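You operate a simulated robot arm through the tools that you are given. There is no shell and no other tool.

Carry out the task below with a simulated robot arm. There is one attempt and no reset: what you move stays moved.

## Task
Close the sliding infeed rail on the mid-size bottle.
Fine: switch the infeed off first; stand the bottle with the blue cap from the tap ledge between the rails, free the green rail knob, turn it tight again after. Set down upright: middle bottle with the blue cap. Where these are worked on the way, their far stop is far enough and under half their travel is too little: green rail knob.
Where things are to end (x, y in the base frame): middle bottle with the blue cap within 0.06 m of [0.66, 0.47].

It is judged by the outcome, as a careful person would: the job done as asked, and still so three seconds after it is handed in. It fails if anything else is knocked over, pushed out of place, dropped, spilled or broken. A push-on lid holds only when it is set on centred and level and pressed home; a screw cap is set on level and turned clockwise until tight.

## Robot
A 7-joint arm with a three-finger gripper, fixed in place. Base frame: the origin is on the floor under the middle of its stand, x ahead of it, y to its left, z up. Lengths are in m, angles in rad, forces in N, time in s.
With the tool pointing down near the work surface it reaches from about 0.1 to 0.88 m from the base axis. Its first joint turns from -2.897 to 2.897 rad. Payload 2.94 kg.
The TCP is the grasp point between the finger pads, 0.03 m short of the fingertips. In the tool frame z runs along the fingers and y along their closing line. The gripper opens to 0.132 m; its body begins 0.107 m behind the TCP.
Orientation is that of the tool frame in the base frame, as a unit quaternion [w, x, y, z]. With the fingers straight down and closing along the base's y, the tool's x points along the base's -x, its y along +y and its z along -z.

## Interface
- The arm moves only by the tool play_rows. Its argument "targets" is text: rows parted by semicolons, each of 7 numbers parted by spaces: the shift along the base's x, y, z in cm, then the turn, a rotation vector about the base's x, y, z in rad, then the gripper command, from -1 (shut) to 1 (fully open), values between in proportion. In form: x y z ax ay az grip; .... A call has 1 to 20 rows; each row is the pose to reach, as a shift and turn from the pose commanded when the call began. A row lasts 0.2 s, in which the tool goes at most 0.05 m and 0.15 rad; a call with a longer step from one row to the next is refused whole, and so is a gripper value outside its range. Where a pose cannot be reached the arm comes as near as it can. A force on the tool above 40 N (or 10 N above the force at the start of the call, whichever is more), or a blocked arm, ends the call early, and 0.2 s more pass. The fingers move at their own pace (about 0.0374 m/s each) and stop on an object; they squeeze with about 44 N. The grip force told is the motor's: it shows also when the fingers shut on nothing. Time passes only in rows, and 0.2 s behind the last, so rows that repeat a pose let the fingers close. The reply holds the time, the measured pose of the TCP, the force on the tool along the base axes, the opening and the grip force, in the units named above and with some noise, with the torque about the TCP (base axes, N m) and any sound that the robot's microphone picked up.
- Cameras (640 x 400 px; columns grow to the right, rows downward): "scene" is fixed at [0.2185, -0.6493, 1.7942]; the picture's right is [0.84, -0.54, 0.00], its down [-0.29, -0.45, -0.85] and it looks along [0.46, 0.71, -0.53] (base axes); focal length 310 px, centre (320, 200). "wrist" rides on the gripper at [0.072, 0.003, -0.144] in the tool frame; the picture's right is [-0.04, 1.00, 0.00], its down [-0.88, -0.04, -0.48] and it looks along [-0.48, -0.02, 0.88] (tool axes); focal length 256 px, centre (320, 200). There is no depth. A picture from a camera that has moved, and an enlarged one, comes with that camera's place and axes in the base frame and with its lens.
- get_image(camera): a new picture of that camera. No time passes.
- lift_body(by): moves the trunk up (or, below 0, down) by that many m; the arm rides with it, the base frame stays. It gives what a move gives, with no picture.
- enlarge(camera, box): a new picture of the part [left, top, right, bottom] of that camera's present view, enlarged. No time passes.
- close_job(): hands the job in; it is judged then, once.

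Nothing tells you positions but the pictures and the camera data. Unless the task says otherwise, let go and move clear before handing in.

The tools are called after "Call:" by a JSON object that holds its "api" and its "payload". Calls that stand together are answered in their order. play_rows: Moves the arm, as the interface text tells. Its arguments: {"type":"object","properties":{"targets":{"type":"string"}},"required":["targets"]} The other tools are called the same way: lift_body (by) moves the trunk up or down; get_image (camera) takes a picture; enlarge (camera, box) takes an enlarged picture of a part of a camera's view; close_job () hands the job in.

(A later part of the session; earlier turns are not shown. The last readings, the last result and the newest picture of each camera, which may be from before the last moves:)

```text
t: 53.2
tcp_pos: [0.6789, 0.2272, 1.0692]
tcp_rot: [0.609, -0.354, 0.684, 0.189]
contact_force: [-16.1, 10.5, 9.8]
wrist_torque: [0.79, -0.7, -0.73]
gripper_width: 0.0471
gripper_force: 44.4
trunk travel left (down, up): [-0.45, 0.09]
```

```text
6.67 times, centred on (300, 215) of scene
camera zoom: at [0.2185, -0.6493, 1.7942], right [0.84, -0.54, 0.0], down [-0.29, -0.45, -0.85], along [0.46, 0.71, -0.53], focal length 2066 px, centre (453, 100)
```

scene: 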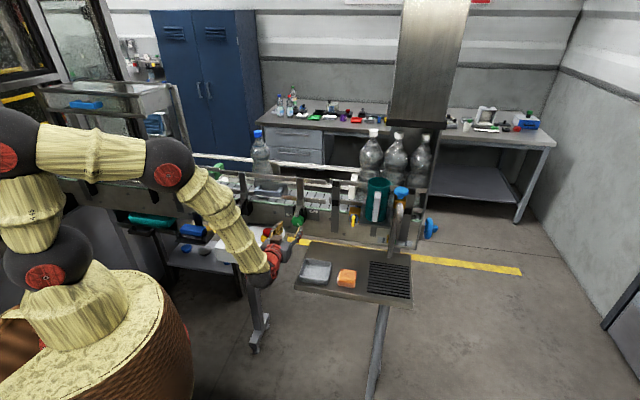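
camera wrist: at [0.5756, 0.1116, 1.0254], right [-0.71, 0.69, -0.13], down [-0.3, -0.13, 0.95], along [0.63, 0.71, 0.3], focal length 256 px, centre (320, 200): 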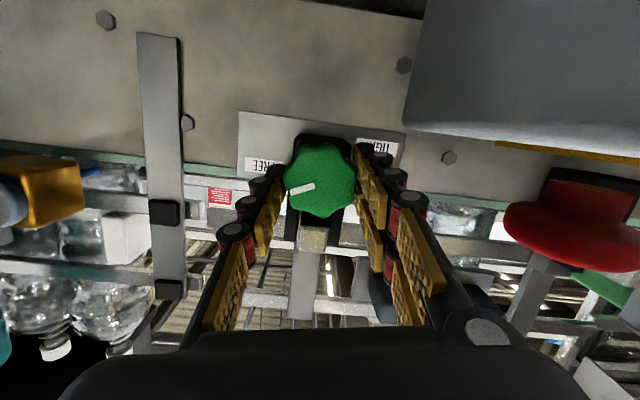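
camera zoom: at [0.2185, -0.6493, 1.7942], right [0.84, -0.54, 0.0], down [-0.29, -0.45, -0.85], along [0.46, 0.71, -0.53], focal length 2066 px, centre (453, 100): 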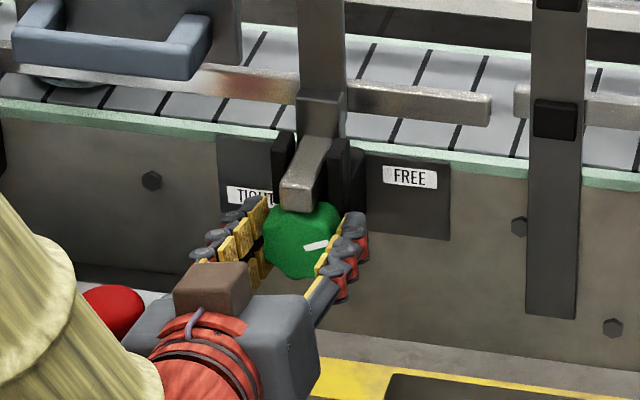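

About 76° turned so far, with the pointer now near 2 o'clock by the FREE label. I'll do another stroke to find the stop.

Call:
{"api": "play_rows", "payload": {"targets": "0 0 0 0 0 0 -0.4; 0 0 0 0 0 0 -0.05; 0 0 0.1 0.07 0.07 0 0; 0 0 0.15 0.15 0.15 0 0; 0.05 -0.1 0.15 0.23 0.23 0 0; 0.1 -0.15 0.15 0.31 0.31 0 0; 0.1 -0.2 0.15 0.36 0.36 0 0; 0.1 -0.2 0.15 0.36 0.36 0 0; 0.1 -0.2 0.15 0.36 0.36 0 -0.4; 0.1 -0.2 0.15 0.36 0.36 0 -0.8; 0.1 -0.2 0.15 0.36 0.36 0 -0.8; 0.1 -0.2 0.15 0.36 0.36 0 -0.8"}}

Call:
{"api": "play_rows", "payload": {"targets": "0 0 0 -0.08 -0.08 0 -0.8; -0.03 0.03 0 -0.16 -0.16 0 -0.8"}}

Call:
{"api": "play_rows", "payload": {"targets": "-0.03 0.03 0 -0.08 -0.08 0 -0.8; -0.07 0.07 -0.05 -0.15 -0.15 0 -0.8; -0.1 0.1 -0.08 -0.2 -0.2 0 -0.8"}}

Call:
{"api": "get_image", "payload": {"camera": "wrist"}}

Call:
{"api": "enlarge", "payload": {"camera": "scene", "box": [265, 185, 335, 245]}}

```text
t: 55.8
tcp_pos: [0.6798, 0.223, 1.0715]
tcp_rot: [0.531, -0.2, 0.738, 0.366]
contact_force: [-6.2, 6.2, 3.8]
wrist_torque: [0.22, -0.14, 0.15]
gripper_width: 0.0466
gripper_force: 39.1
trunk travel left (down, up): [-0.45, 0.09]
```

```text
t: 56.4
tcp_pos: [0.6795, 0.2249, 1.0714]
tcp_rot: [0.571, -0.271, 0.719, 0.289]
contact_force: [-7.6, 11.3, 7.4]
wrist_torque: [-0.04, 0.19, 0.13]
gripper_width: 0.0465
gripper_force: 45.1
trunk travel left (down, up): [-0.45, 0.09]
```

```text
t: 57.2
tcp_pos: [0.6778, 0.2261, 1.0701]
tcp_rot: [0.608, -0.354, 0.685, 0.19]
contact_force: [-10.8, 18.2, 7.6]
wrist_torque: [0.95, -0.71, -0.1]
gripper_width: 0.0465
gripper_force: 44.9
trunk travel left (down, up): [-0.45, 0.09]
```

```text
taken
camera wrist: at [0.575, 0.1111, 1.0264], right [-0.71, 0.69, -0.13], down [-0.3, -0.13, 0.95], along [0.63, 0.71, 0.3], focal length 256 px, centre (320, 200)
```

wrist: 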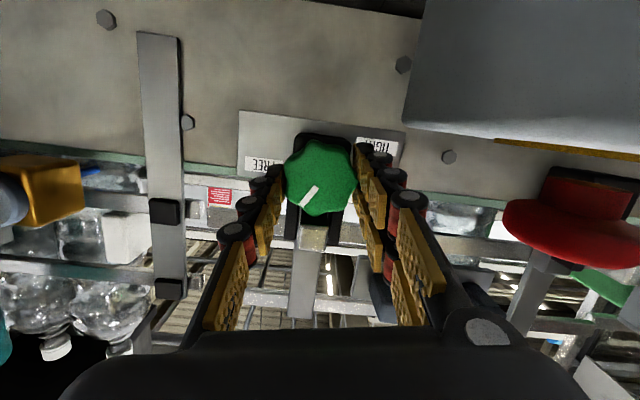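

```text
6.67 times, centred on (300, 215) of scene
camera zoom: at [0.2185, -0.6493, 1.7942], right [0.84, -0.54, 0.0], down [-0.29, -0.45, -0.85], along [0.46, 0.71, -0.53], focal length 2066 px, centre (453, 100)
```

zoom: 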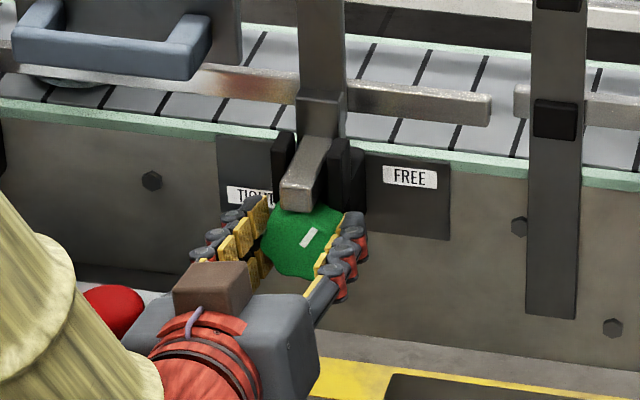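

About 110° now, still no stop. Continuing with more strokes.

Call:
{"api": "play_rows", "payload": {"targets": "0 0 0 0 0 0 -0.4; 0 0 0 0 0 0 -0.05; 0 0 0.1 0.07 0.07 0 0; 0 0 0.15 0.15 0.15 0 0; 0.05 -0.1 0.15 0.23 0.23 0 0; 0.1 -0.15 0.15 0.31 0.31 0 0; 0.1 -0.2 0.15 0.36 0.36 0 0; 0.1 -0.2 0.15 0.36 0.36 0 0; 0.1 -0.2 0.15 0.36 0.36 0 -0.4; 0.1 -0.2 0.15 0.36 0.36 0 -0.8; 0.1 -0.2 0.15 0.36 0.36 0 -0.8; 0.1 -0.2 0.15 0.36 0.36 0 -0.8"}}

Call:
{"api": "play_rows", "payload": {"targets": "0 0 0 -0.08 -0.08 0 -0.8; -0.03 0.03 0 -0.16 -0.16 0 -0.8"}}

Call:
{"api": "play_rows", "payload": {"targets": "-0.03 0.03 0 -0.08 -0.08 0 -0.8; -0.07 0.07 -0.05 -0.15 -0.15 0 -0.8; -0.1 0.1 -0.08 -0.2 -0.2 0 -0.8"}}

Call:
{"api": "get_image", "payload": {"camera": "wrist"}}

Call:
{"api": "enlarge", "payload": {"camera": "scene", "box": [265, 185, 335, 245]}}

```text
t: 59.8
tcp_pos: [0.6806, 0.2233, 1.0709]
tcp_rot: [0.531, -0.199, 0.738, 0.366]
contact_force: [-5.1, 4.1, 3.6]
wrist_torque: [0.01, -0.01, -0.28]
gripper_width: 0.0467
gripper_force: 39.2
trunk travel left (down, up): [-0.45, 0.09]
```

```text
t: 60.4
tcp_pos: [0.679, 0.225, 1.0725]
tcp_rot: [0.572, -0.271, 0.719, 0.289]
contact_force: [-9.5, 10.0, 8.4]
wrist_torque: [-0.35, 0.49, -0.31]
gripper_width: 0.0464
gripper_force: 45.1
trunk travel left (down, up): [-0.45, 0.09]
```

```text
t: 61.2
tcp_pos: [0.6778, 0.2257, 1.0705]
tcp_rot: [0.609, -0.354, 0.684, 0.19]
contact_force: [-12.1, 16.7, 12.8]
wrist_torque: [0.92, 0.02, -0.19]
gripper_width: 0.0463
gripper_force: 45.0
trunk travel left (down, up): [-0.45, 0.09]
```

```text
taken
camera wrist: at [0.5747, 0.1106, 1.0268], right [-0.71, 0.69, -0.13], down [-0.3, -0.13, 0.95], along [0.63, 0.71, 0.3], focal length 256 px, centre (320, 200)
```

wrist: 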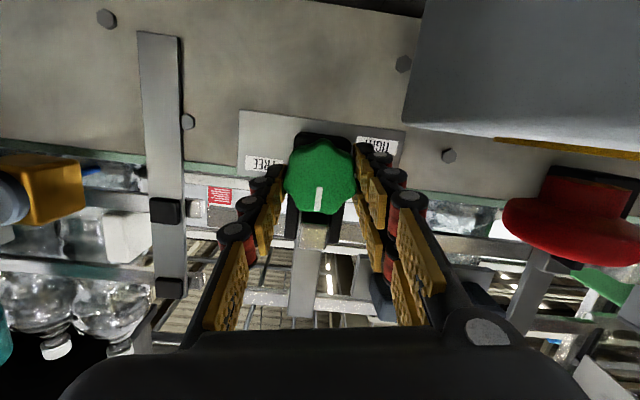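

```text
6.67 times, centred on (300, 215) of scene
camera zoom: at [0.2185, -0.6493, 1.7942], right [0.84, -0.54, 0.0], down [-0.29, -0.45, -0.85], along [0.46, 0.71, -0.53], focal length 2066 px, centre (453, 100)
```

zoom: 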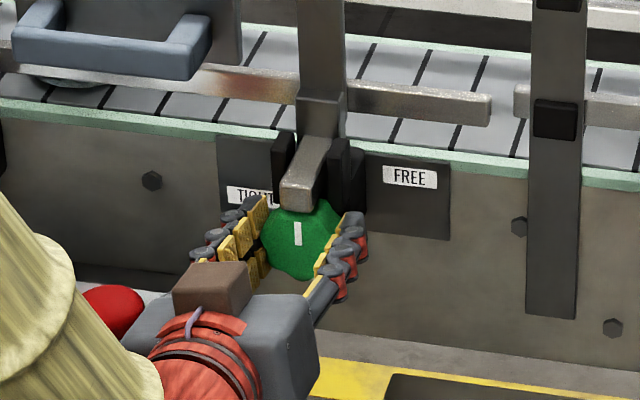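

The pointer is near 12 o'clock (about 145°), and torque about the knob axis has started to rise. One more stroke will show whether it is at its stop.

Call:
{"api": "play_rows", "payload": {"targets": "0 0 0 0 0 0 -0.4; 0 0 0 0 0 0 -0.05; 0 0 0.1 0.07 0.07 0 0; 0 0 0.15 0.15 0.15 0 0; 0.05 -0.1 0.15 0.23 0.23 0 0; 0.1 -0.15 0.15 0.31 0.31 0 0; 0.1 -0.2 0.15 0.36 0.36 0 0; 0.1 -0.2 0.15 0.36 0.36 0 0; 0.1 -0.2 0.15 0.36 0.36 0 -0.4; 0.1 -0.2 0.15 0.36 0.36 0 -0.8; 0.1 -0.2 0.15 0.36 0.36 0 -0.8; 0.1 -0.2 0.15 0.36 0.36 0 -0.8"}}

Call:
{"api": "play_rows", "payload": {"targets": "0 0 0 -0.08 -0.08 0 -0.8; -0.03 0.03 0 -0.16 -0.16 0 -0.8"}}

Call:
{"api": "get_image", "payload": {"camera": "wrist"}}

Call:
{"api": "enlarge", "payload": {"camera": "scene", "box": [265, 185, 335, 245]}}

```text
t: 63.8
tcp_pos: [0.6789, 0.2231, 1.0711]
tcp_rot: [0.531, -0.199, 0.738, 0.366]
contact_force: [-5.7, 4.9, 3.4]
wrist_torque: [-0.06, 0.2, -0.36]
gripper_width: 0.0467
gripper_force: 39.6
trunk travel left (down, up): [-0.45, 0.09]
```

```text
t: 64.4
tcp_pos: [0.6775, 0.2233, 1.072]
tcp_rot: [0.571, -0.271, 0.719, 0.289]
contact_force: [-11.5, 13.6, 9.1]
wrist_torque: [0.95, 0.68, 0.02]
gripper_width: 0.047
gripper_force: 44.8
trunk travel left (down, up): [-0.45, 0.09]
```

```text
taken
camera wrist: at [0.566, 0.1176, 1.0271], right [-0.71, 0.69, 0.15], down [-0.11, -0.32, 0.94], along [0.69, 0.65, 0.3], focal length 256 px, centre (320, 200)
```

wrist: 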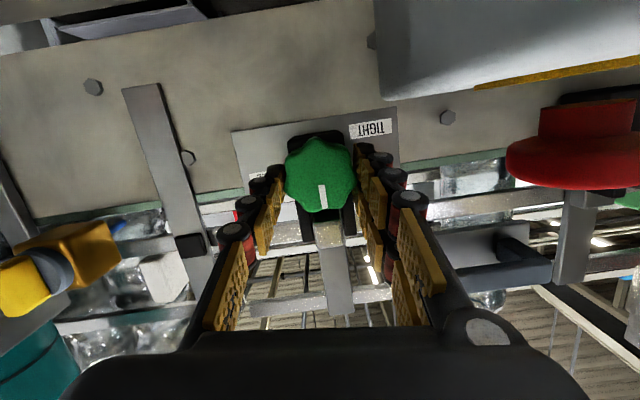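

```text
6.67 times, centred on (300, 215) of scene
camera zoom: at [0.2185, -0.6493, 1.7942], right [0.84, -0.54, 0.0], down [-0.29, -0.45, -0.85], along [0.46, 0.71, -0.53], focal length 2066 px, centre (453, 100)
```

zoom: 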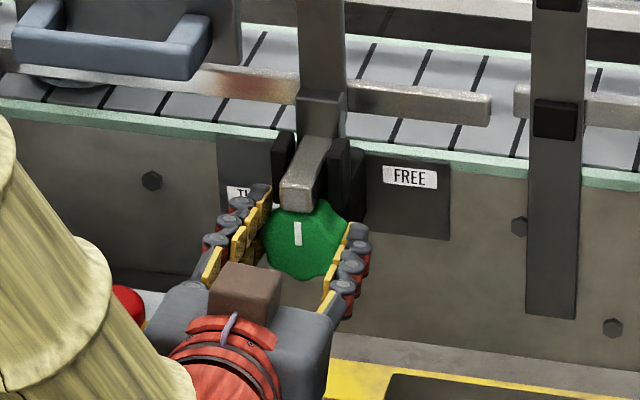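

The pointer no longer moves and the torque holds at about 1.15 N·m, so the knob is at its FREE stop (~140° turned). I'll release and back straight off.

Call:
{"api": "play_rows", "payload": {"targets": "0 0 0 0.05 0.05 0 -0.5; 0 0 0 0.05 0.05 0 -0.1; 0 0 0 0.05 0.05 0 0; -1 -1 0.25 0.05 0.05 0 0; -2.5 -2.5 0.6 0.05 0.05 0 0; -4.5 -4.5 1.1 0.05 0.05 0 0; -6.5 -6.5 2 0.05 0.05 0 0; -8 -8 5 0.05 0.05 0 0; -8 -8 9 0.05 0.05 0 0"}}

Call:
{"api": "enlarge", "payload": {"camera": "scene", "box": [240, 150, 340, 240]}}

```text
t: 66.4
tcp_pos: [0.5972, 0.1422, 1.1612]
tcp_rot: [0.558, -0.248, 0.728, 0.314]
contact_force: [-0.7, 1.3, -0.7]
wrist_torque: [0.03, -0.04, 0.0]
gripper_width: 0.066
gripper_force: 0.1
trunk travel left (down, up): [-0.45, 0.09]
```

```text
4.44 times, centred on (290, 195) of scene
camera zoom: at [0.2185, -0.6493, 1.7942], right [0.84, -0.54, 0.0], down [-0.29, -0.45, -0.85], along [0.46, 0.71, -0.53], focal length 1377 px, centre (453, 222)
```

zoom: 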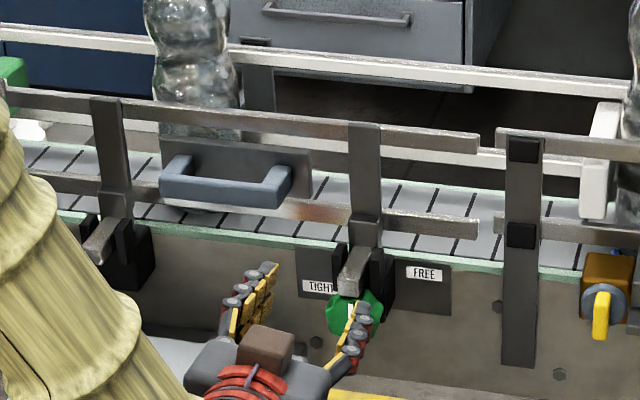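

The knob is released at FREE. Now I'll bring the tool back nearly vertical, fingers closed, and position above the operator side of the rail handle.

Call:
{"api": "play_rows", "payload": {"targets": "-0.5 0.5 3 -0.107 0.075 0.009 0; -1 1.5 6 -0.214 0.151 0.019 -0.3; -2 3 9 -0.321 0.226 0.028 -0.6; -3 5 11.5 -0.428 0.301 0.038 -1; -4 7 13.5 -0.534 0.377 0.047 -1; -5 9 14 -0.641 0.452 0.057 -1; -5.5 10.2 14 -0.748 0.527 0.066 -1; -6 11.2 14 -0.855 0.602 0.075 -1; -6 11.2 14 -0.855 0.602 0.075 -1"}}

Call:
{"api": "get_image", "payload": {"camera": "wrist"}}

Call:
{"api": "get_image", "payload": {"camera": "scene"}}

```text
t: 68.4
tcp_pos: [0.5392, 0.2538, 1.3017]
tcp_rot: [0.162, -0.379, 0.909, 0.066]
contact_force: [0.3, 0.4, 0.5]
wrist_torque: [0.01, 0.01, -0.01]
gripper_width: 0.0
gripper_force: 28.6
trunk travel left (down, up): [-0.45, 0.09]
```

```text
taken
camera wrist: at [0.4544, 0.1726, 1.411], right [-0.68, 0.73, 0.01], down [0.49, 0.44, 0.75], along [0.54, 0.52, -0.66], focal length 256 px, centre (320, 200)
```

wrist: 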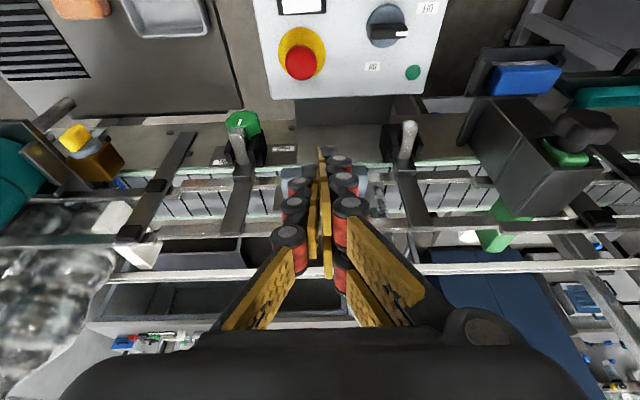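

```text
taken
```

scene: 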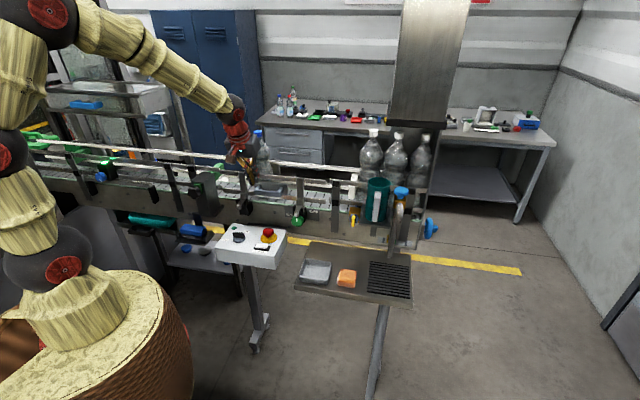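

Call:
{"api": "enlarge", "payload": {"camera": "wrist", "box": [220, 100, 430, 240]}}

Call:
{"api": "enlarge", "payload": {"camera": "scene", "box": [220, 110, 330, 210]}}

```text
2.86 times, centred on (325, 170) of wrist
camera zoom: at [0.4544, 0.1726, 1.411], right [-0.68, 0.73, 0.01], down [0.49, 0.44, 0.75], along [0.54, 0.52, -0.66], focal length 731 px, centre (306, 286)
```

zoom: 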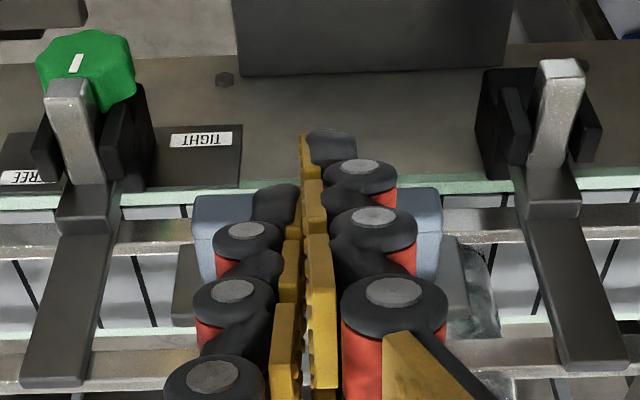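

```text
4.00 times, centred on (275, 160) of scene
camera zoom: at [0.2185, -0.6493, 1.7942], right [0.84, -0.54, 0.0], down [-0.29, -0.45, -0.85], along [0.46, 0.71, -0.53], focal length 1239 px, centre (500, 360)
```

zoom: 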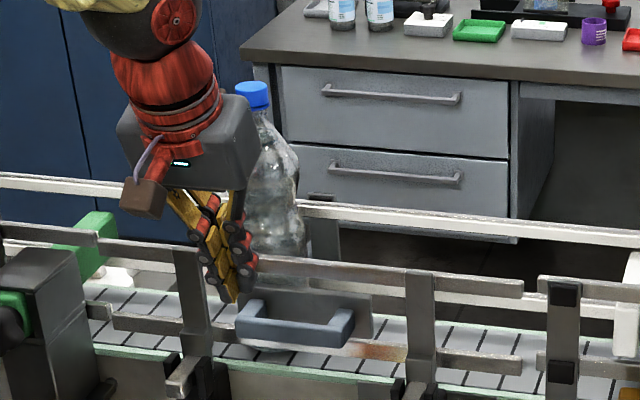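

The handle bar's front face is at n≈0.637, z≈1.175–1.195, centred on my closed fingers. I'll lower in front of it.

Call:
{"api": "play_rows", "payload": {"targets": "0 0.2 -2.5 0 0 0 -1; 0.2 0.6 -5.5 0 0 0 -1; 0.7 1.0 -8.5 0 0 0 -1; 1.1 1.5 -10.9 0 0 0 -1; 1.1 1.5 -10.9 0 0 0 -1"}}

Call:
{"api": "get_image", "payload": {"camera": "wrist"}}

Call:
{"api": "enlarge", "payload": {"camera": "scene", "box": [220, 120, 330, 220]}}

```text
t: 69.6
tcp_pos: [0.5514, 0.2684, 1.1928]
tcp_rot: [0.162, -0.379, 0.909, 0.066]
contact_force: [-0.1, 0.4, 0.3]
wrist_torque: [0.01, -0.06, 0.04]
gripper_width: 0.0
gripper_force: 28.2
trunk travel left (down, up): [-0.45, 0.09]
```

```text
taken
camera wrist: at [0.4668, 0.1884, 1.3007], right [-0.68, 0.73, 0.01], down [0.49, 0.44, 0.75], along [0.54, 0.52, -0.66], focal length 256 px, centre (320, 200)
```

wrist: 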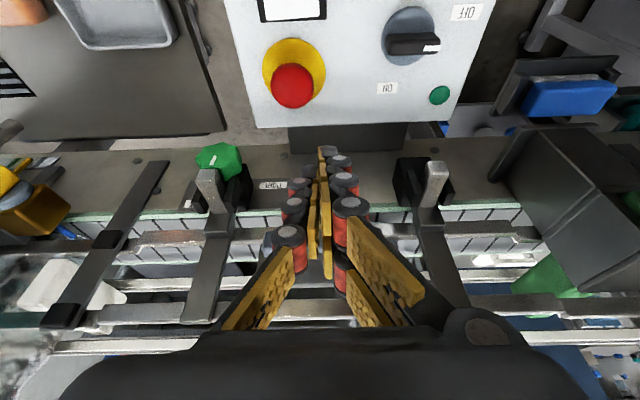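

```text
4.00 times, centred on (275, 170) of scene
camera zoom: at [0.2185, -0.6493, 1.7942], right [0.84, -0.54, 0.0], down [-0.29, -0.45, -0.85], along [0.46, 0.71, -0.53], focal length 1239 px, centre (500, 320)
```

zoom: 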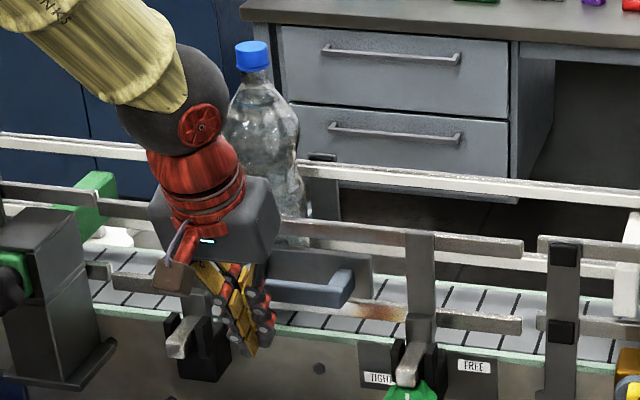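

Now I'll advance toward the handle in small steps and watch for contact.

Call:
{"api": "play_rows", "payload": {"targets": "0.4 0.4 0 0 0 0 -1; 0.8 0.8 0 0 0 0 -1; 1.2 1.2 0 0 0 0 -1; 1.5 1.5 0 0 0 0 -1; 1.5 1.5 0 0 0 0 -1"}}

Call:
{"api": "enlarge", "payload": {"camera": "wrist", "box": [200, 120, 440, 280]}}

```text
t: 70.8
tcp_pos: [0.5661, 0.2842, 1.192]
tcp_rot: [0.161, -0.379, 0.909, 0.066]
contact_force: [0.7, 0.7, 0.7]
wrist_torque: [-0.01, -0.04, 0.01]
gripper_width: 0.0002
gripper_force: 28.6
trunk travel left (down, up): [-0.45, 0.09]
```

```text
2.50 times, centred on (320, 200) of wrist
camera zoom: at [0.4814, 0.2031, 1.3016], right [-0.68, 0.73, 0.01], down [0.49, 0.44, 0.75], along [0.54, 0.52, -0.66], focal length 640 px, centre (320, 200)
```

zoom: 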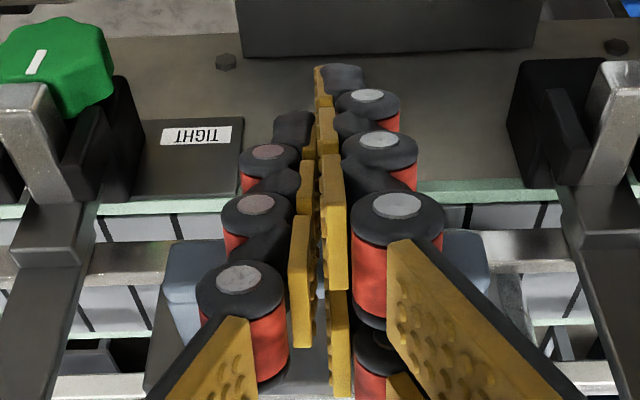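

Call:
{"api": "play_rows", "payload": {"targets": "0.2 0.2 0 0 0 0 -1; 0.4 0.4 0 0 0 0 -1; 0.6 0.6 0 0 0 0 -1; 0.8 0.8 0 0 0 0 -1"}}

```text
t: 71.8
tcp_pos: [0.5747, 0.2921, 1.1919]
tcp_rot: [0.163, -0.379, 0.909, 0.066]
contact_force: [0.1, 0.1, -0.6]
wrist_torque: [0.04, 0.0, -0.02]
gripper_width: 0.0
gripper_force: 28.7
trunk travel left (down, up): [-0.45, 0.09]
```

Call:
{"api": "play_rows", "payload": {"targets": "0.2 0.2 0 0 0 0 -1; 0.4 0.4 0 0 0 0 -1; 0.6 0.6 0 0 0 0 -1; 0.8 0.8 0 0 0 0 -1"}}

Call:
{"api": "enlarge", "payload": {"camera": "scene", "box": [220, 120, 330, 220]}}

```text
t: 72.8
tcp_pos: [0.5815, 0.2999, 1.1929]
tcp_rot: [0.163, -0.378, 0.909, 0.066]
contact_force: [-0.2, 0.7, 0.4]
wrist_torque: [0.02, 0.0, -0.01]
gripper_width: 0.0
gripper_force: 28.6
trunk travel left (down, up): [-0.45, 0.09]
```

```text
4.00 times, centred on (275, 170) of scene
camera zoom: at [0.2185, -0.6493, 1.7942], right [0.84, -0.54, 0.0], down [-0.29, -0.45, -0.85], along [0.46, 0.71, -0.53], focal length 1239 px, centre (500, 320)
```

zoom: 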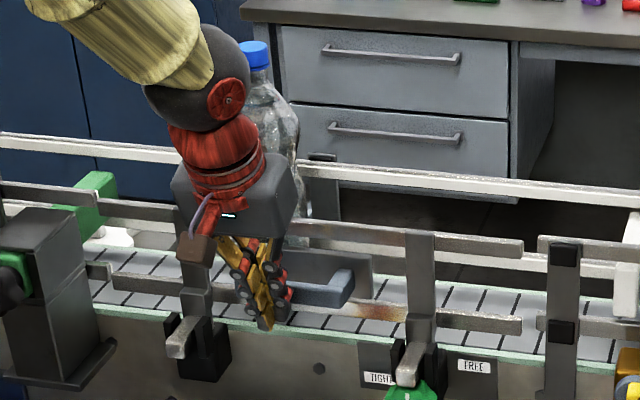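

Call:
{"api": "play_rows", "payload": {"targets": "0.2 0.2 0 0 0 0 -1; 0.4 0.4 0 0 0 0 -1; 0.6 0.6 0 0 0 0 -1; 0.8 0.8 0 0 0 0 -1"}}

Call:
{"api": "enlarge", "payload": {"camera": "wrist", "box": [200, 120, 440, 280]}}

```text
t: 73.8
tcp_pos: [0.5884, 0.3077, 1.1923]
tcp_rot: [0.163, -0.379, 0.909, 0.066]
contact_force: [-0.4, -2.0, -2.2]
wrist_torque: [-0.03, 0.05, -0.02]
gripper_width: 0.0
gripper_force: 28.2
trunk travel left (down, up): [-0.45, 0.09]
```

```text
2.50 times, centred on (320, 200) of wrist
camera zoom: at [0.5053, 0.2272, 1.302], right [-0.68, 0.73, 0.01], down [0.49, 0.44, 0.75], along [0.54, 0.52, -0.66], focal length 640 px, centre (320, 200)
```

zoom: 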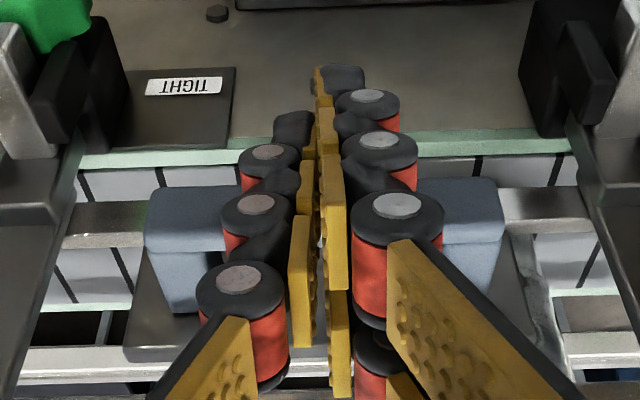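

Light contact with the handle now. I'll push the rail gently in small increments.

Call:
{"api": "play_rows", "payload": {"targets": "0.2 0.2 0 0 0 0 -1; 0.4 0.4 0 0 0 0 -1; 0.6 0.6 0 0 0 0 -1; 0.8 0.8 0 0 0 0 -1"}}

Call:
{"api": "enlarge", "payload": {"camera": "scene", "box": [220, 120, 330, 220]}}

Call:
{"api": "get_image", "payload": {"camera": "wrist"}}

```text
t: 74.8
tcp_pos: [0.5979, 0.3165, 1.191]
tcp_rot: [0.162, -0.38, 0.908, 0.067]
contact_force: [-1.8, -0.8, 0.3]
wrist_torque: [0.0, -0.01, 0.03]
gripper_width: 0.0003
gripper_force: 27.9
trunk travel left (down, up): [-0.45, 0.09]
```

```text
4.00 times, centred on (275, 170) of scene
camera zoom: at [0.2185, -0.6493, 1.7942], right [0.84, -0.54, 0.0], down [-0.29, -0.45, -0.85], along [0.46, 0.71, -0.53], focal length 1239 px, centre (500, 320)
```

zoom: 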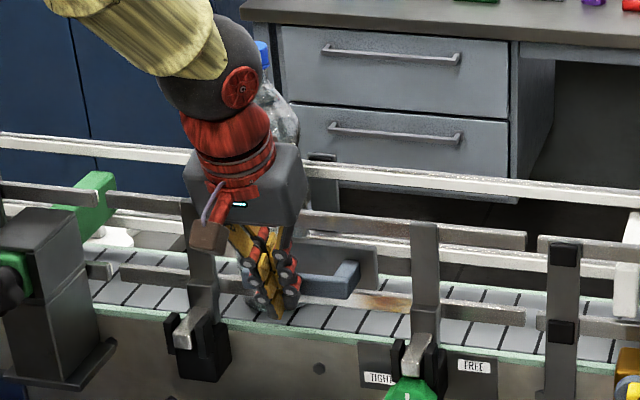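

```text
taken
camera wrist: at [0.5139, 0.2348, 1.3012], right [-0.68, 0.73, 0.01], down [0.49, 0.44, 0.75], along [0.54, 0.52, -0.66], focal length 256 px, centre (320, 200)
```

wrist: 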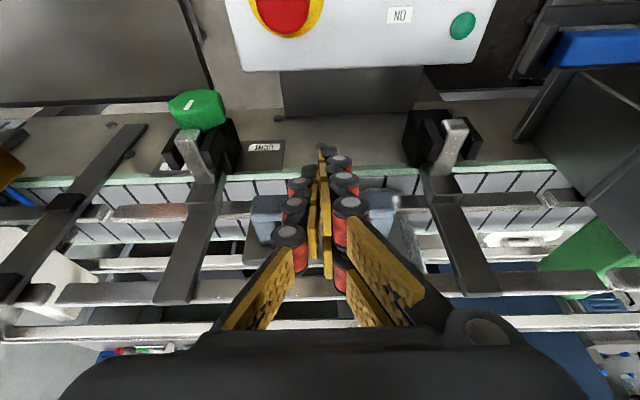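

The rail is sliding freely (posts moved about 1 cm). Continuing gently.

Call:
{"api": "play_rows", "payload": {"targets": "0.15 0.15 0 0 0 0 -1; 0.3 0.3 0 0 0 0 -1; 0.45 0.45 0 0 0 0 -1; 0.6 0.6 0 0 0 0 -1"}}

Call:
{"api": "enlarge", "payload": {"camera": "scene", "box": [220, 120, 330, 220]}}

```text
t: 75.8
tcp_pos: [0.6026, 0.3199, 1.1903]
tcp_rot: [0.163, -0.379, 0.909, 0.066]
contact_force: [-3.0, -5.7, -1.6]
wrist_torque: [-0.13, 0.08, -0.01]
gripper_width: 0.0001
gripper_force: 28.8
trunk travel left (down, up): [-0.45, 0.09]
```

```text
4.00 times, centred on (275, 170) of scene
camera zoom: at [0.2185, -0.6493, 1.7942], right [0.84, -0.54, 0.0], down [-0.29, -0.45, -0.85], along [0.46, 0.71, -0.53], focal length 1239 px, centre (500, 320)
```

zoom: 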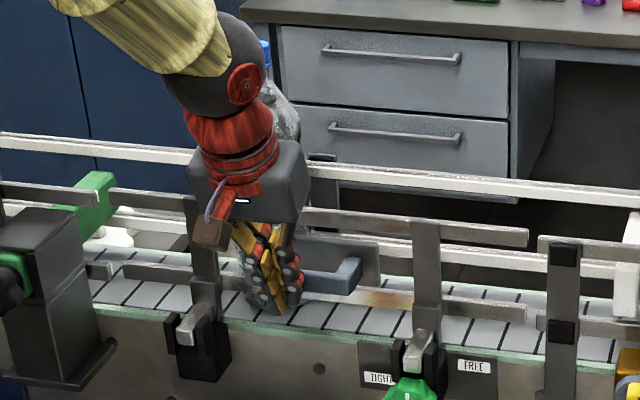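

Resistance has risen to about 6 N, so the rail is reaching the bottle. I'll continue in 2 mm steps until it is snug.

Call:
{"api": "play_rows", "payload": {"targets": "0.12 0.12 0 0 0 0 -1; 0.24 0.24 0 0 0 0 -1; 0.36 0.36 0 0 0 0 -1"}}

Call:
{"api": "get_image", "payload": {"camera": "wrist"}}

Call:
{"api": "enlarge", "payload": {"camera": "scene", "box": [220, 110, 330, 210]}}

```text
t: 76.6
tcp_pos: [0.6084, 0.3248, 1.193]
tcp_rot: [0.163, -0.379, 0.909, 0.066]
contact_force: [-4.9, -4.2, -2.4]
wrist_torque: [-0.16, 0.14, 0.02]
gripper_width: 0.0001
gripper_force: 28.4
trunk travel left (down, up): [-0.45, 0.09]
```

```text
taken
camera wrist: at [0.523, 0.2442, 1.3019], right [-0.68, 0.73, 0.01], down [0.49, 0.44, 0.75], along [0.54, 0.52, -0.66], focal length 256 px, centre (320, 200)
```

wrist: 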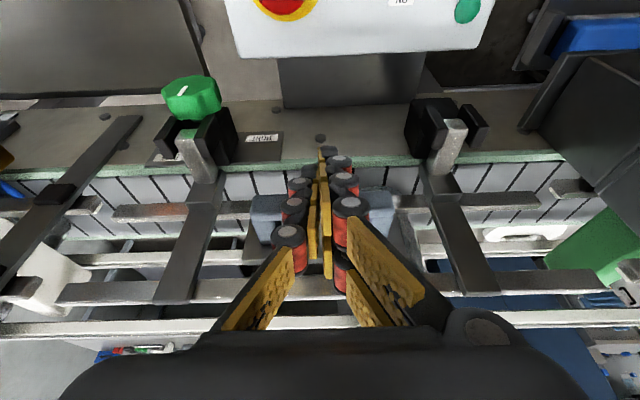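

```text
4.00 times, centred on (275, 160) of scene
camera zoom: at [0.2185, -0.6493, 1.7942], right [0.84, -0.54, 0.0], down [-0.29, -0.45, -0.85], along [0.46, 0.71, -0.53], focal length 1239 px, centre (500, 360)
```

zoom: 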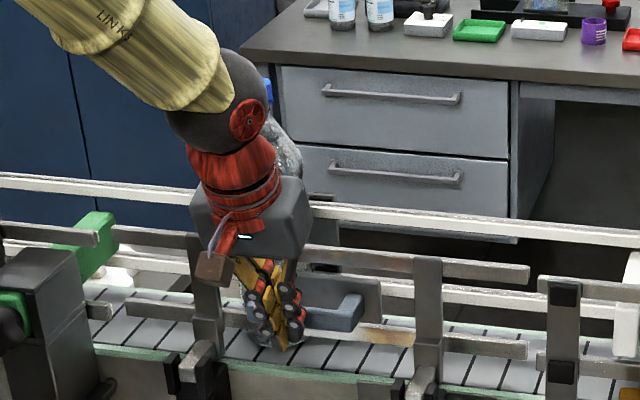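

Call:
{"api": "play_rows", "payload": {"targets": "0.1 0.1 0 0 0 0 -1; 0.2 0.2 0 0 0 0 -1; 0.3 0.3 0 0 0 0 -1"}}

Call:
{"api": "enlarge", "payload": {"camera": "scene", "box": [220, 110, 330, 210]}}

```text
t: 77.4
tcp_pos: [0.6112, 0.3287, 1.1934]
tcp_rot: [0.163, -0.379, 0.909, 0.066]
contact_force: [-3.5, -5.1, -1.0]
wrist_torque: [-0.08, 0.1, -0.05]
gripper_width: 0.0
gripper_force: 28.5
trunk travel left (down, up): [-0.45, 0.09]
```

```text
4.00 times, centred on (275, 160) of scene
camera zoom: at [0.2185, -0.6493, 1.7942], right [0.84, -0.54, 0.0], down [-0.29, -0.45, -0.85], along [0.46, 0.71, -0.53], focal length 1239 px, centre (500, 360)
```

zoom: 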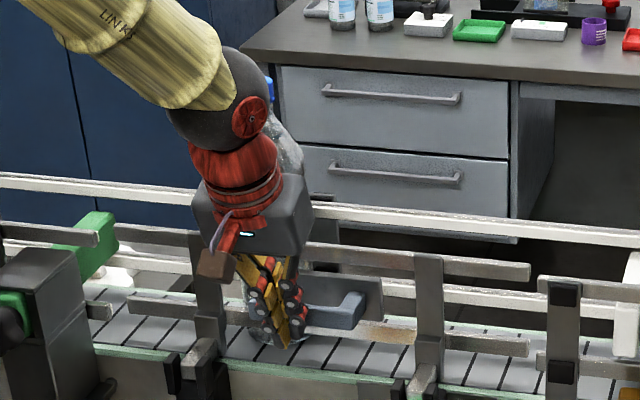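

Call:
{"api": "play_rows", "payload": {"targets": "0.1 0.1 0 0 0 0 -1; 0.2 0.2 0 0 0 0 -1; 0.3 0.3 0 0 0 0 -1"}}

Call:
{"api": "enlarge", "payload": {"camera": "wrist", "box": [180, 120, 520, 340]}}

```text
t: 78.2
tcp_pos: [0.6117, 0.3281, 1.1932]
tcp_rot: [0.163, -0.379, 0.909, 0.067]
contact_force: [-19.7, -20.2, 9.1]
wrist_torque: [-0.09, 0.22, 0.09]
gripper_width: 0.0002
gripper_force: 28.2
trunk travel left (down, up): [-0.45, 0.09]
```

```text
1.82 times, centred on (350, 230) of wrist
camera zoom: at [0.5264, 0.2479, 1.3022], right [-0.68, 0.73, 0.01], down [0.49, 0.44, 0.75], along [0.54, 0.52, -0.66], focal length 465 px, centre (266, 146)
```

zoom: 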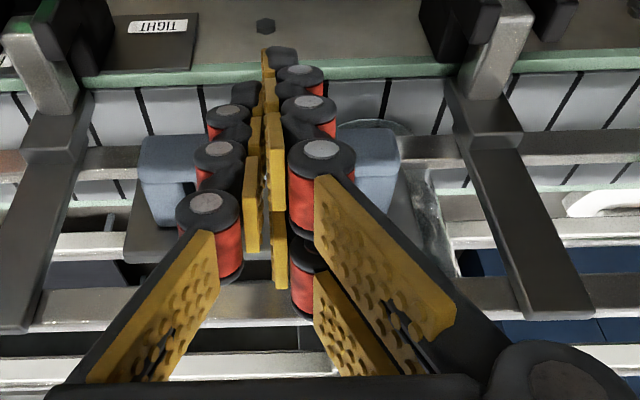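

The force jumped to 28 N, so the bottle is now snug between both rails. I'll relax and back away, then check.

Call:
{"api": "play_rows", "payload": {"targets": "-0.3 -0.3 0 0 0 0 -1; -1 -1 0 0 0 0 -1; -3 -3 0 0 0 0 -1; -5.5 -5.5 1 0 0 0 -1; -7.5 -7.5 4 0 0 0 -1; -9 -9.5 7 0 0 0 -1; -9 -12 10 0 0 0 -0.6; -9 -15 10 0 0 0 -0.3; -9 -15 10 0 0 0 0"}}

Call:
{"api": "get_image", "payload": {"camera": "wrist"}}

Call:
{"api": "enlarge", "payload": {"camera": "scene", "box": [220, 110, 330, 230]}}

```text
t: 80.2
tcp_pos: [0.5235, 0.1821, 1.2918]
tcp_rot: [0.163, -0.378, 0.909, 0.066]
contact_force: [0.5, 1.1, 0.0]
wrist_torque: [0.0, 0.0, 0.0]
gripper_width: 0.0488
gripper_force: 0.1
trunk travel left (down, up): [-0.45, 0.09]
```

```text
taken
camera wrist: at [0.4376, 0.102, 1.4008], right [-0.68, 0.73, 0.01], down [0.49, 0.44, 0.75], along [0.54, 0.52, -0.66], focal length 256 px, centre (320, 200)
```

wrist: 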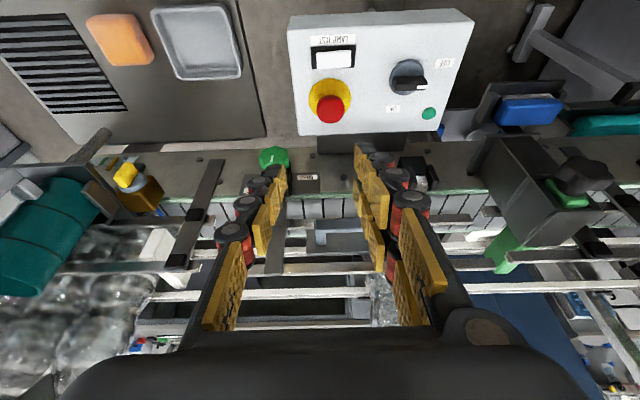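

```text
3.33 times, centred on (275, 170) of scene
camera zoom: at [0.2185, -0.6493, 1.7942], right [0.84, -0.54, 0.0], down [-0.29, -0.45, -0.85], along [0.46, 0.71, -0.53], focal length 1033 px, centre (470, 300)
```

zoom: 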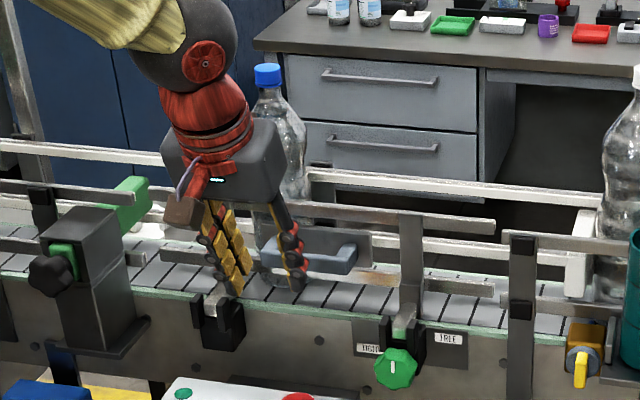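

The bottle stands upright between the rails at about (0.656, 0.476), and the rod has retracted clear of the knob. I'll go back to the knob to tighten it clockwise.

Call:
{"api": "play_rows", "payload": {"targets": "1 -1.2 -3 0.092 -0.092 0 0; 2 -2.4 -6 0.185 -0.185 0 0; 3 -3.6 -9 0.277 -0.277 0 0; 4 -4.8 -12 0.37 -0.37 0 0; 4.9 -5.6 -13.5 0.462 -0.462 0 -0.03; 6.2 -4.4 -15.5 0.555 -0.555 0 -0.03; 7.6 -3.1 -17.8 0.647 -0.647 0 -0.03; 8.96 -1.88 -19.7 0.74 -0.74 0 -0.03; 8.96 -1.88 -19.7 0.74 -0.74 0 -0.03"}}

Call:
{"api": "get_image", "payload": {"camera": "wrist"}}

Call:
{"api": "enlarge", "payload": {"camera": "scene", "box": [220, 110, 340, 240]}}

```text
t: 82.2
tcp_pos: [0.6131, 0.1629, 1.0969]
tcp_rot: [0.597, -0.293, 0.706, 0.244]
contact_force: [0.7, 0.0, 0.5]
wrist_torque: [-0.02, -0.02, 0.0]
gripper_width: 0.0642
gripper_force: 0.1
trunk travel left (down, up): [-0.45, 0.09]
```

```text
taken
camera wrist: at [0.5019, 0.0562, 1.049], right [-0.7, 0.71, 0.04], down [-0.2, -0.25, 0.95], along [0.68, 0.66, 0.32], focal length 256 px, centre (320, 200)
```

wrist: 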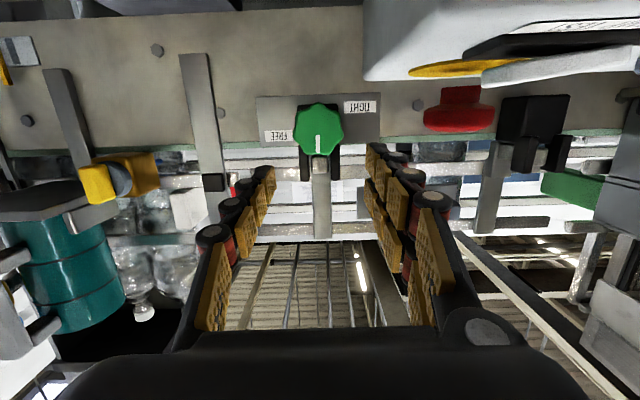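

```text
3.08 times, centred on (280, 175) of scene
camera zoom: at [0.2185, -0.6493, 1.7942], right [0.84, -0.54, 0.0], down [-0.29, -0.45, -0.85], along [0.46, 0.71, -0.53], focal length 953 px, centre (443, 277)
```

zoom: 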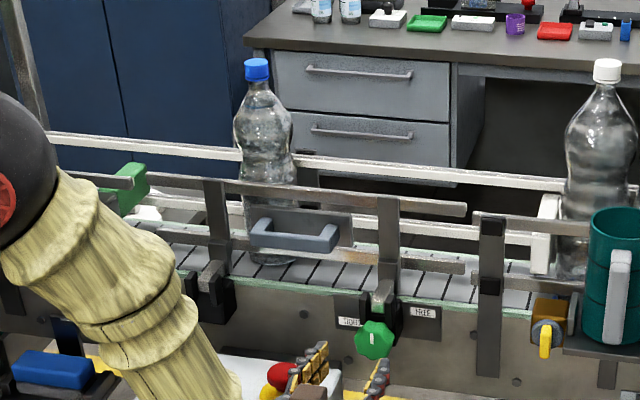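

The bottle stands snug behind the closed rail. I'll roll slightly counterclockwise and advance onto the knob for clockwise strokes.

Call:
{"api": "play_rows", "payload": {"targets": "0 0 -0.6 -0.05 -0.05 0 0; 0 0 -1.15 -0.092 -0.092 0 0; 1.5 1.5 -1.5 -0.092 -0.092 0 0; 3 3 -1.9 -0.092 -0.092 0 0; 4.2 4.2 -2.2 -0.092 -0.092 0 0; 5.3 5.2 -2.5 -0.092 -0.092 0 0; 6.4 6.26 -2.74 -0.092 -0.092 0 0; 6.4 6.26 -2.74 -0.092 -0.092 0 0"}}

Call:
{"api": "get_image", "payload": {"camera": "wrist"}}

Call:
{"api": "enlarge", "payload": {"camera": "scene", "box": [265, 185, 335, 245]}}

```text
t: 84.0
tcp_pos: [0.6766, 0.2249, 1.0683]
tcp_rot: [0.613, -0.333, 0.689, 0.198]
contact_force: [0.0, 0.3, -0.3]
wrist_torque: [0.02, 0.02, 0.02]
gripper_width: 0.0661
gripper_force: 0.0
out of reach, approached as far as the arm can: row 2, 3, 4
trunk travel left (down, up): [-0.45, 0.09]
```

```text
taken
camera wrist: at [0.5713, 0.1147, 1.0213], right [-0.7, 0.71, -0.09], down [-0.29, -0.16, 0.94], along [0.65, 0.69, 0.32], focal length 256 px, centre (320, 200)
```

wrist: 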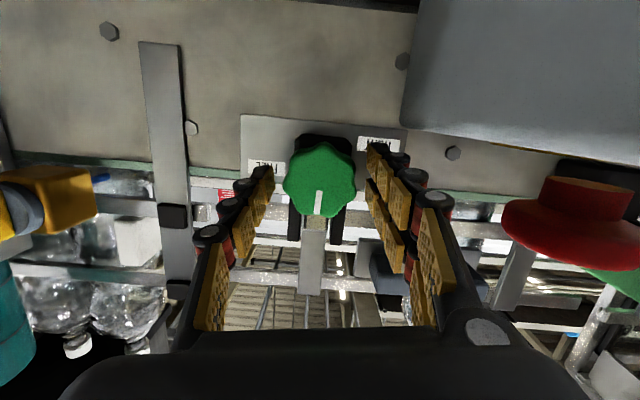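

```text
6.67 times, centred on (300, 215) of scene
camera zoom: at [0.2185, -0.6493, 1.7942], right [0.84, -0.54, 0.0], down [-0.29, -0.45, -0.85], along [0.46, 0.71, -0.53], focal length 2066 px, centre (453, 100)
```

zoom: 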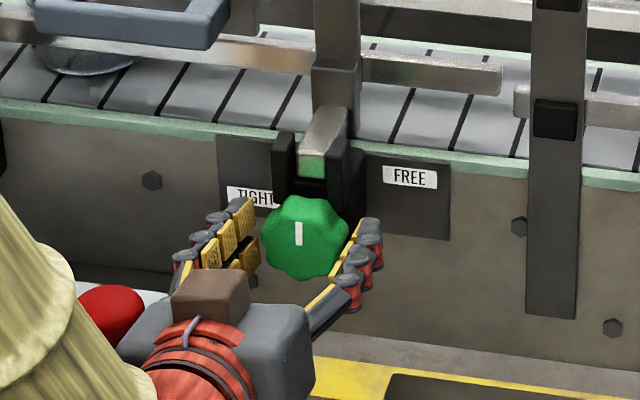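

Call:
{"api": "play_rows", "payload": {"targets": "0 0 0 0 0 0 -0.3; 0 0 0 0 0 0 -0.8; 0 0 0 0 0 0 -0.8; 0 0 0 0 0 0 -0.8; 0.05 0 0.03 0.08 0.08 0 -0.8; 0.1 -0.05 0.06 0.16 0.16 0 -0.8; 0.17 -0.1 0.1 0.24 0.24 0 -0.8; 0.25 -0.15 0.15 0.33 0.33 0 -0.8"}}

Call:
{"api": "get_image", "payload": {"camera": "wrist"}}

Call:
{"api": "enlarge", "payload": {"camera": "scene", "box": [265, 185, 335, 245]}}

```text
t: 85.8
tcp_pos: [0.6776, 0.2233, 1.0686]
tcp_rot: [0.537, -0.19, 0.739, 0.36]
contact_force: [-12.7, 2.5, -2.6]
wrist_torque: [0.56, -0.52, 0.58]
gripper_width: 0.0464
gripper_force: 45.0
trunk travel left (down, up): [-0.45, 0.09]
```

```text
taken
camera wrist: at [0.5572, 0.1286, 1.025], right [-0.65, 0.66, 0.37], down [0.02, -0.47, 0.88], along [0.76, 0.58, 0.29], focal length 256 px, centre (320, 200)
```

wrist: 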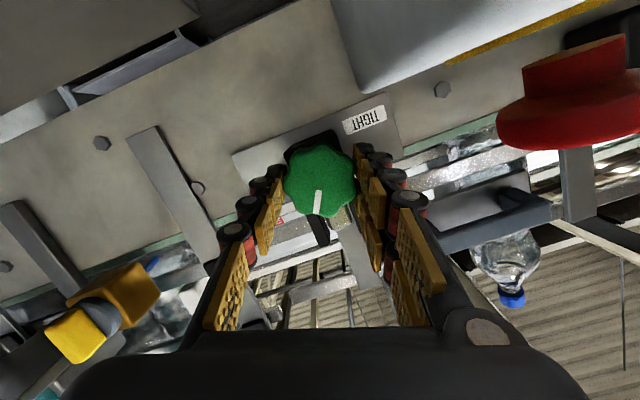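

```text
6.67 times, centred on (300, 215) of scene
camera zoom: at [0.2185, -0.6493, 1.7942], right [0.84, -0.54, 0.0], down [-0.29, -0.45, -0.85], along [0.46, 0.71, -0.53], focal length 2066 px, centre (453, 100)
```

zoom: 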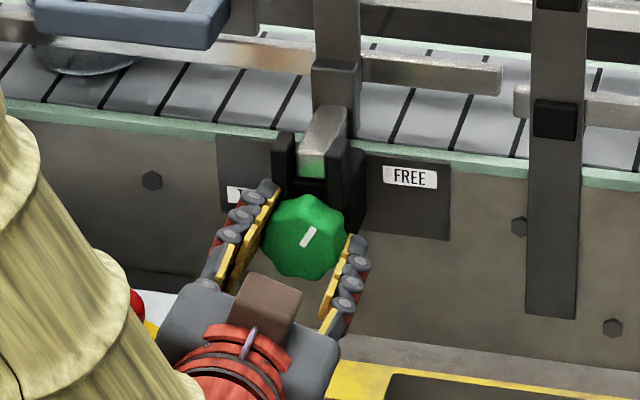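

The knob follows clockwise (pointer at about 1 o'clock). Continuing with regrip strokes.

Call:
{"api": "play_rows", "payload": {"targets": "0 0 0 0 0 0 -0.4; 0 0 0 0 0 0 -0.05; -0.05 0.03 0 -0.07 -0.07 0 0; -0.1 0.06 0 -0.15 -0.15 0 0; -0.15 0.1 0 -0.23 -0.23 0 0; -0.2 0.15 0 -0.3 -0.3 0 0; -0.2 0.15 0 -0.33 -0.33 0 0; -0.2 0.15 0 -0.33 -0.33 0 -0.4; -0.2 0.15 0 -0.33 -0.33 0 -0.8; -0.2 0.15 0 -0.33 -0.33 0 -0.8; -0.2 0.15 0 -0.33 -0.33 0 -0.8; -0.15 0.1 0 -0.25 -0.25 0 -0.8; -0.1 0.06 0 -0.17 -0.17 0 -0.8; -0.05 0.03 0 -0.09 -0.09 0 -0.8; 0 0 0 -0.01 -0.01 0 -0.8"}}

Call:
{"api": "enlarge", "payload": {"camera": "scene", "box": [265, 185, 335, 245]}}

```text
t: 89.0
tcp_pos: [0.6792, 0.2247, 1.0688]
tcp_rot: [0.54, -0.195, 0.738, 0.355]
contact_force: [-3.6, 5.0, -5.5]
wrist_torque: [0.46, -0.44, 0.24]
gripper_width: 0.0463
gripper_force: 45.3
trunk travel left (down, up): [-0.45, 0.09]
```

```text
6.67 times, centred on (300, 215) of scene
camera zoom: at [0.2185, -0.6493, 1.7942], right [0.84, -0.54, 0.0], down [-0.29, -0.45, -0.85], along [0.46, 0.71, -0.53], focal length 2066 px, centre (453, 100)
```

zoom: 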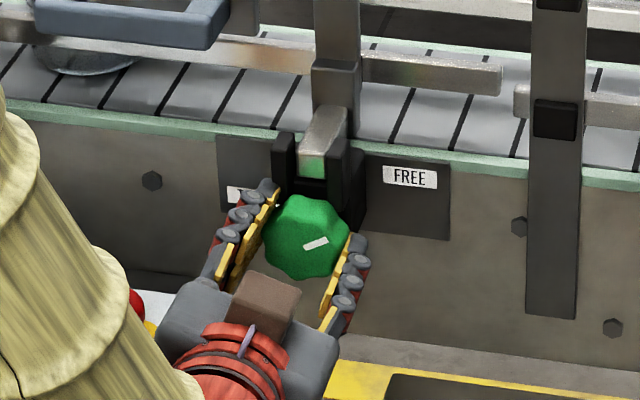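

The pointer is now around 2 o'clock. Another stroke.

Call:
{"api": "play_rows", "payload": {"targets": "0 0 0 0 0 0 -0.4; 0 0 0 0 0 0 -0.05; -0.05 0.03 0 -0.07 -0.07 0 0; -0.1 0.06 0 -0.15 -0.15 0 0; -0.15 0.1 0 -0.23 -0.23 0 0; -0.2 0.15 0 -0.3 -0.3 0 0; -0.2 0.15 0 -0.32 -0.32 0 0; -0.2 0.15 0 -0.32 -0.32 0 -0.4; -0.2 0.15 0 -0.32 -0.32 0 -0.8; -0.2 0.15 0 -0.32 -0.32 0 -0.8; -0.2 0.15 0 -0.32 -0.32 0 -0.8; -0.15 0.1 0 -0.24 -0.24 0 -0.8; -0.1 0.06 0 -0.16 -0.16 0 -0.8; -0.05 0.03 0 -0.08 -0.08 0 -0.8; 0 0 0 0 0 0 -0.8"}}

Call:
{"api": "enlarge", "payload": {"camera": "scene", "box": [265, 185, 335, 245]}}

```text
t: 92.2
tcp_pos: [0.6786, 0.2245, 1.0688]
tcp_rot: [0.54, -0.195, 0.737, 0.356]
contact_force: [-7.7, 3.1, -6.0]
wrist_torque: [0.4, -0.36, 0.18]
gripper_width: 0.0463
gripper_force: 45.0
trunk travel left (down, up): [-0.45, 0.09]
```

```text
6.67 times, centred on (300, 215) of scene
camera zoom: at [0.2185, -0.6493, 1.7942], right [0.84, -0.54, 0.0], down [-0.29, -0.45, -0.85], along [0.46, 0.71, -0.53], focal length 2066 px, centre (453, 100)
```

zoom: 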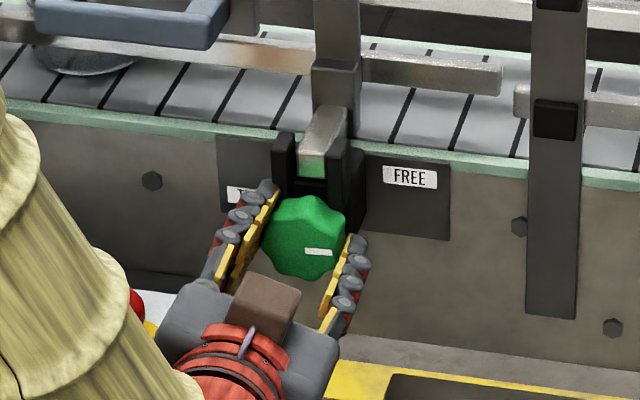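

Pointer near 3 o'clock. Continuing clockwise.

Call:
{"api": "play_rows", "payload": {"targets": "0 0 0 0 0 0 -0.4; 0 0 0 0 0 0 -0.05; -0.05 0.03 0 -0.07 -0.07 0 0; -0.1 0.06 0 -0.15 -0.15 0 0; -0.15 0.1 0 -0.23 -0.23 0 0; -0.2 0.15 0 -0.3 -0.3 0 0; -0.2 0.15 0 -0.32 -0.32 0 0; -0.2 0.15 0 -0.32 -0.32 0 -0.4; -0.2 0.15 0 -0.32 -0.32 0 -0.8; -0.2 0.15 0 -0.32 -0.32 0 -0.8; -0.2 0.15 0 -0.32 -0.32 0 -0.8; -0.15 0.1 0 -0.24 -0.24 0 -0.8; -0.1 0.06 0 -0.16 -0.16 0 -0.8; -0.05 0.03 0 -0.08 -0.08 0 -0.8; 0 0 0 0 0 0 -0.8"}}

Call:
{"api": "enlarge", "payload": {"camera": "scene", "box": [265, 185, 335, 245]}}

```text
t: 95.4
tcp_pos: [0.6778, 0.2247, 1.0696]
tcp_rot: [0.54, -0.196, 0.737, 0.356]
contact_force: [-5.6, 3.7, -6.6]
wrist_torque: [0.21, -0.2, -0.21]
gripper_width: 0.0466
gripper_force: 44.8
trunk travel left (down, up): [-0.45, 0.09]
```

```text
6.67 times, centred on (300, 215) of scene
camera zoom: at [0.2185, -0.6493, 1.7942], right [0.84, -0.54, 0.0], down [-0.29, -0.45, -0.85], along [0.46, 0.71, -0.53], focal length 2066 px, centre (453, 100)
```

zoom: 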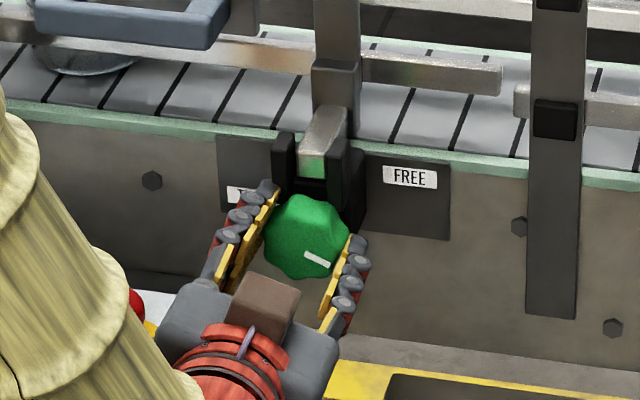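

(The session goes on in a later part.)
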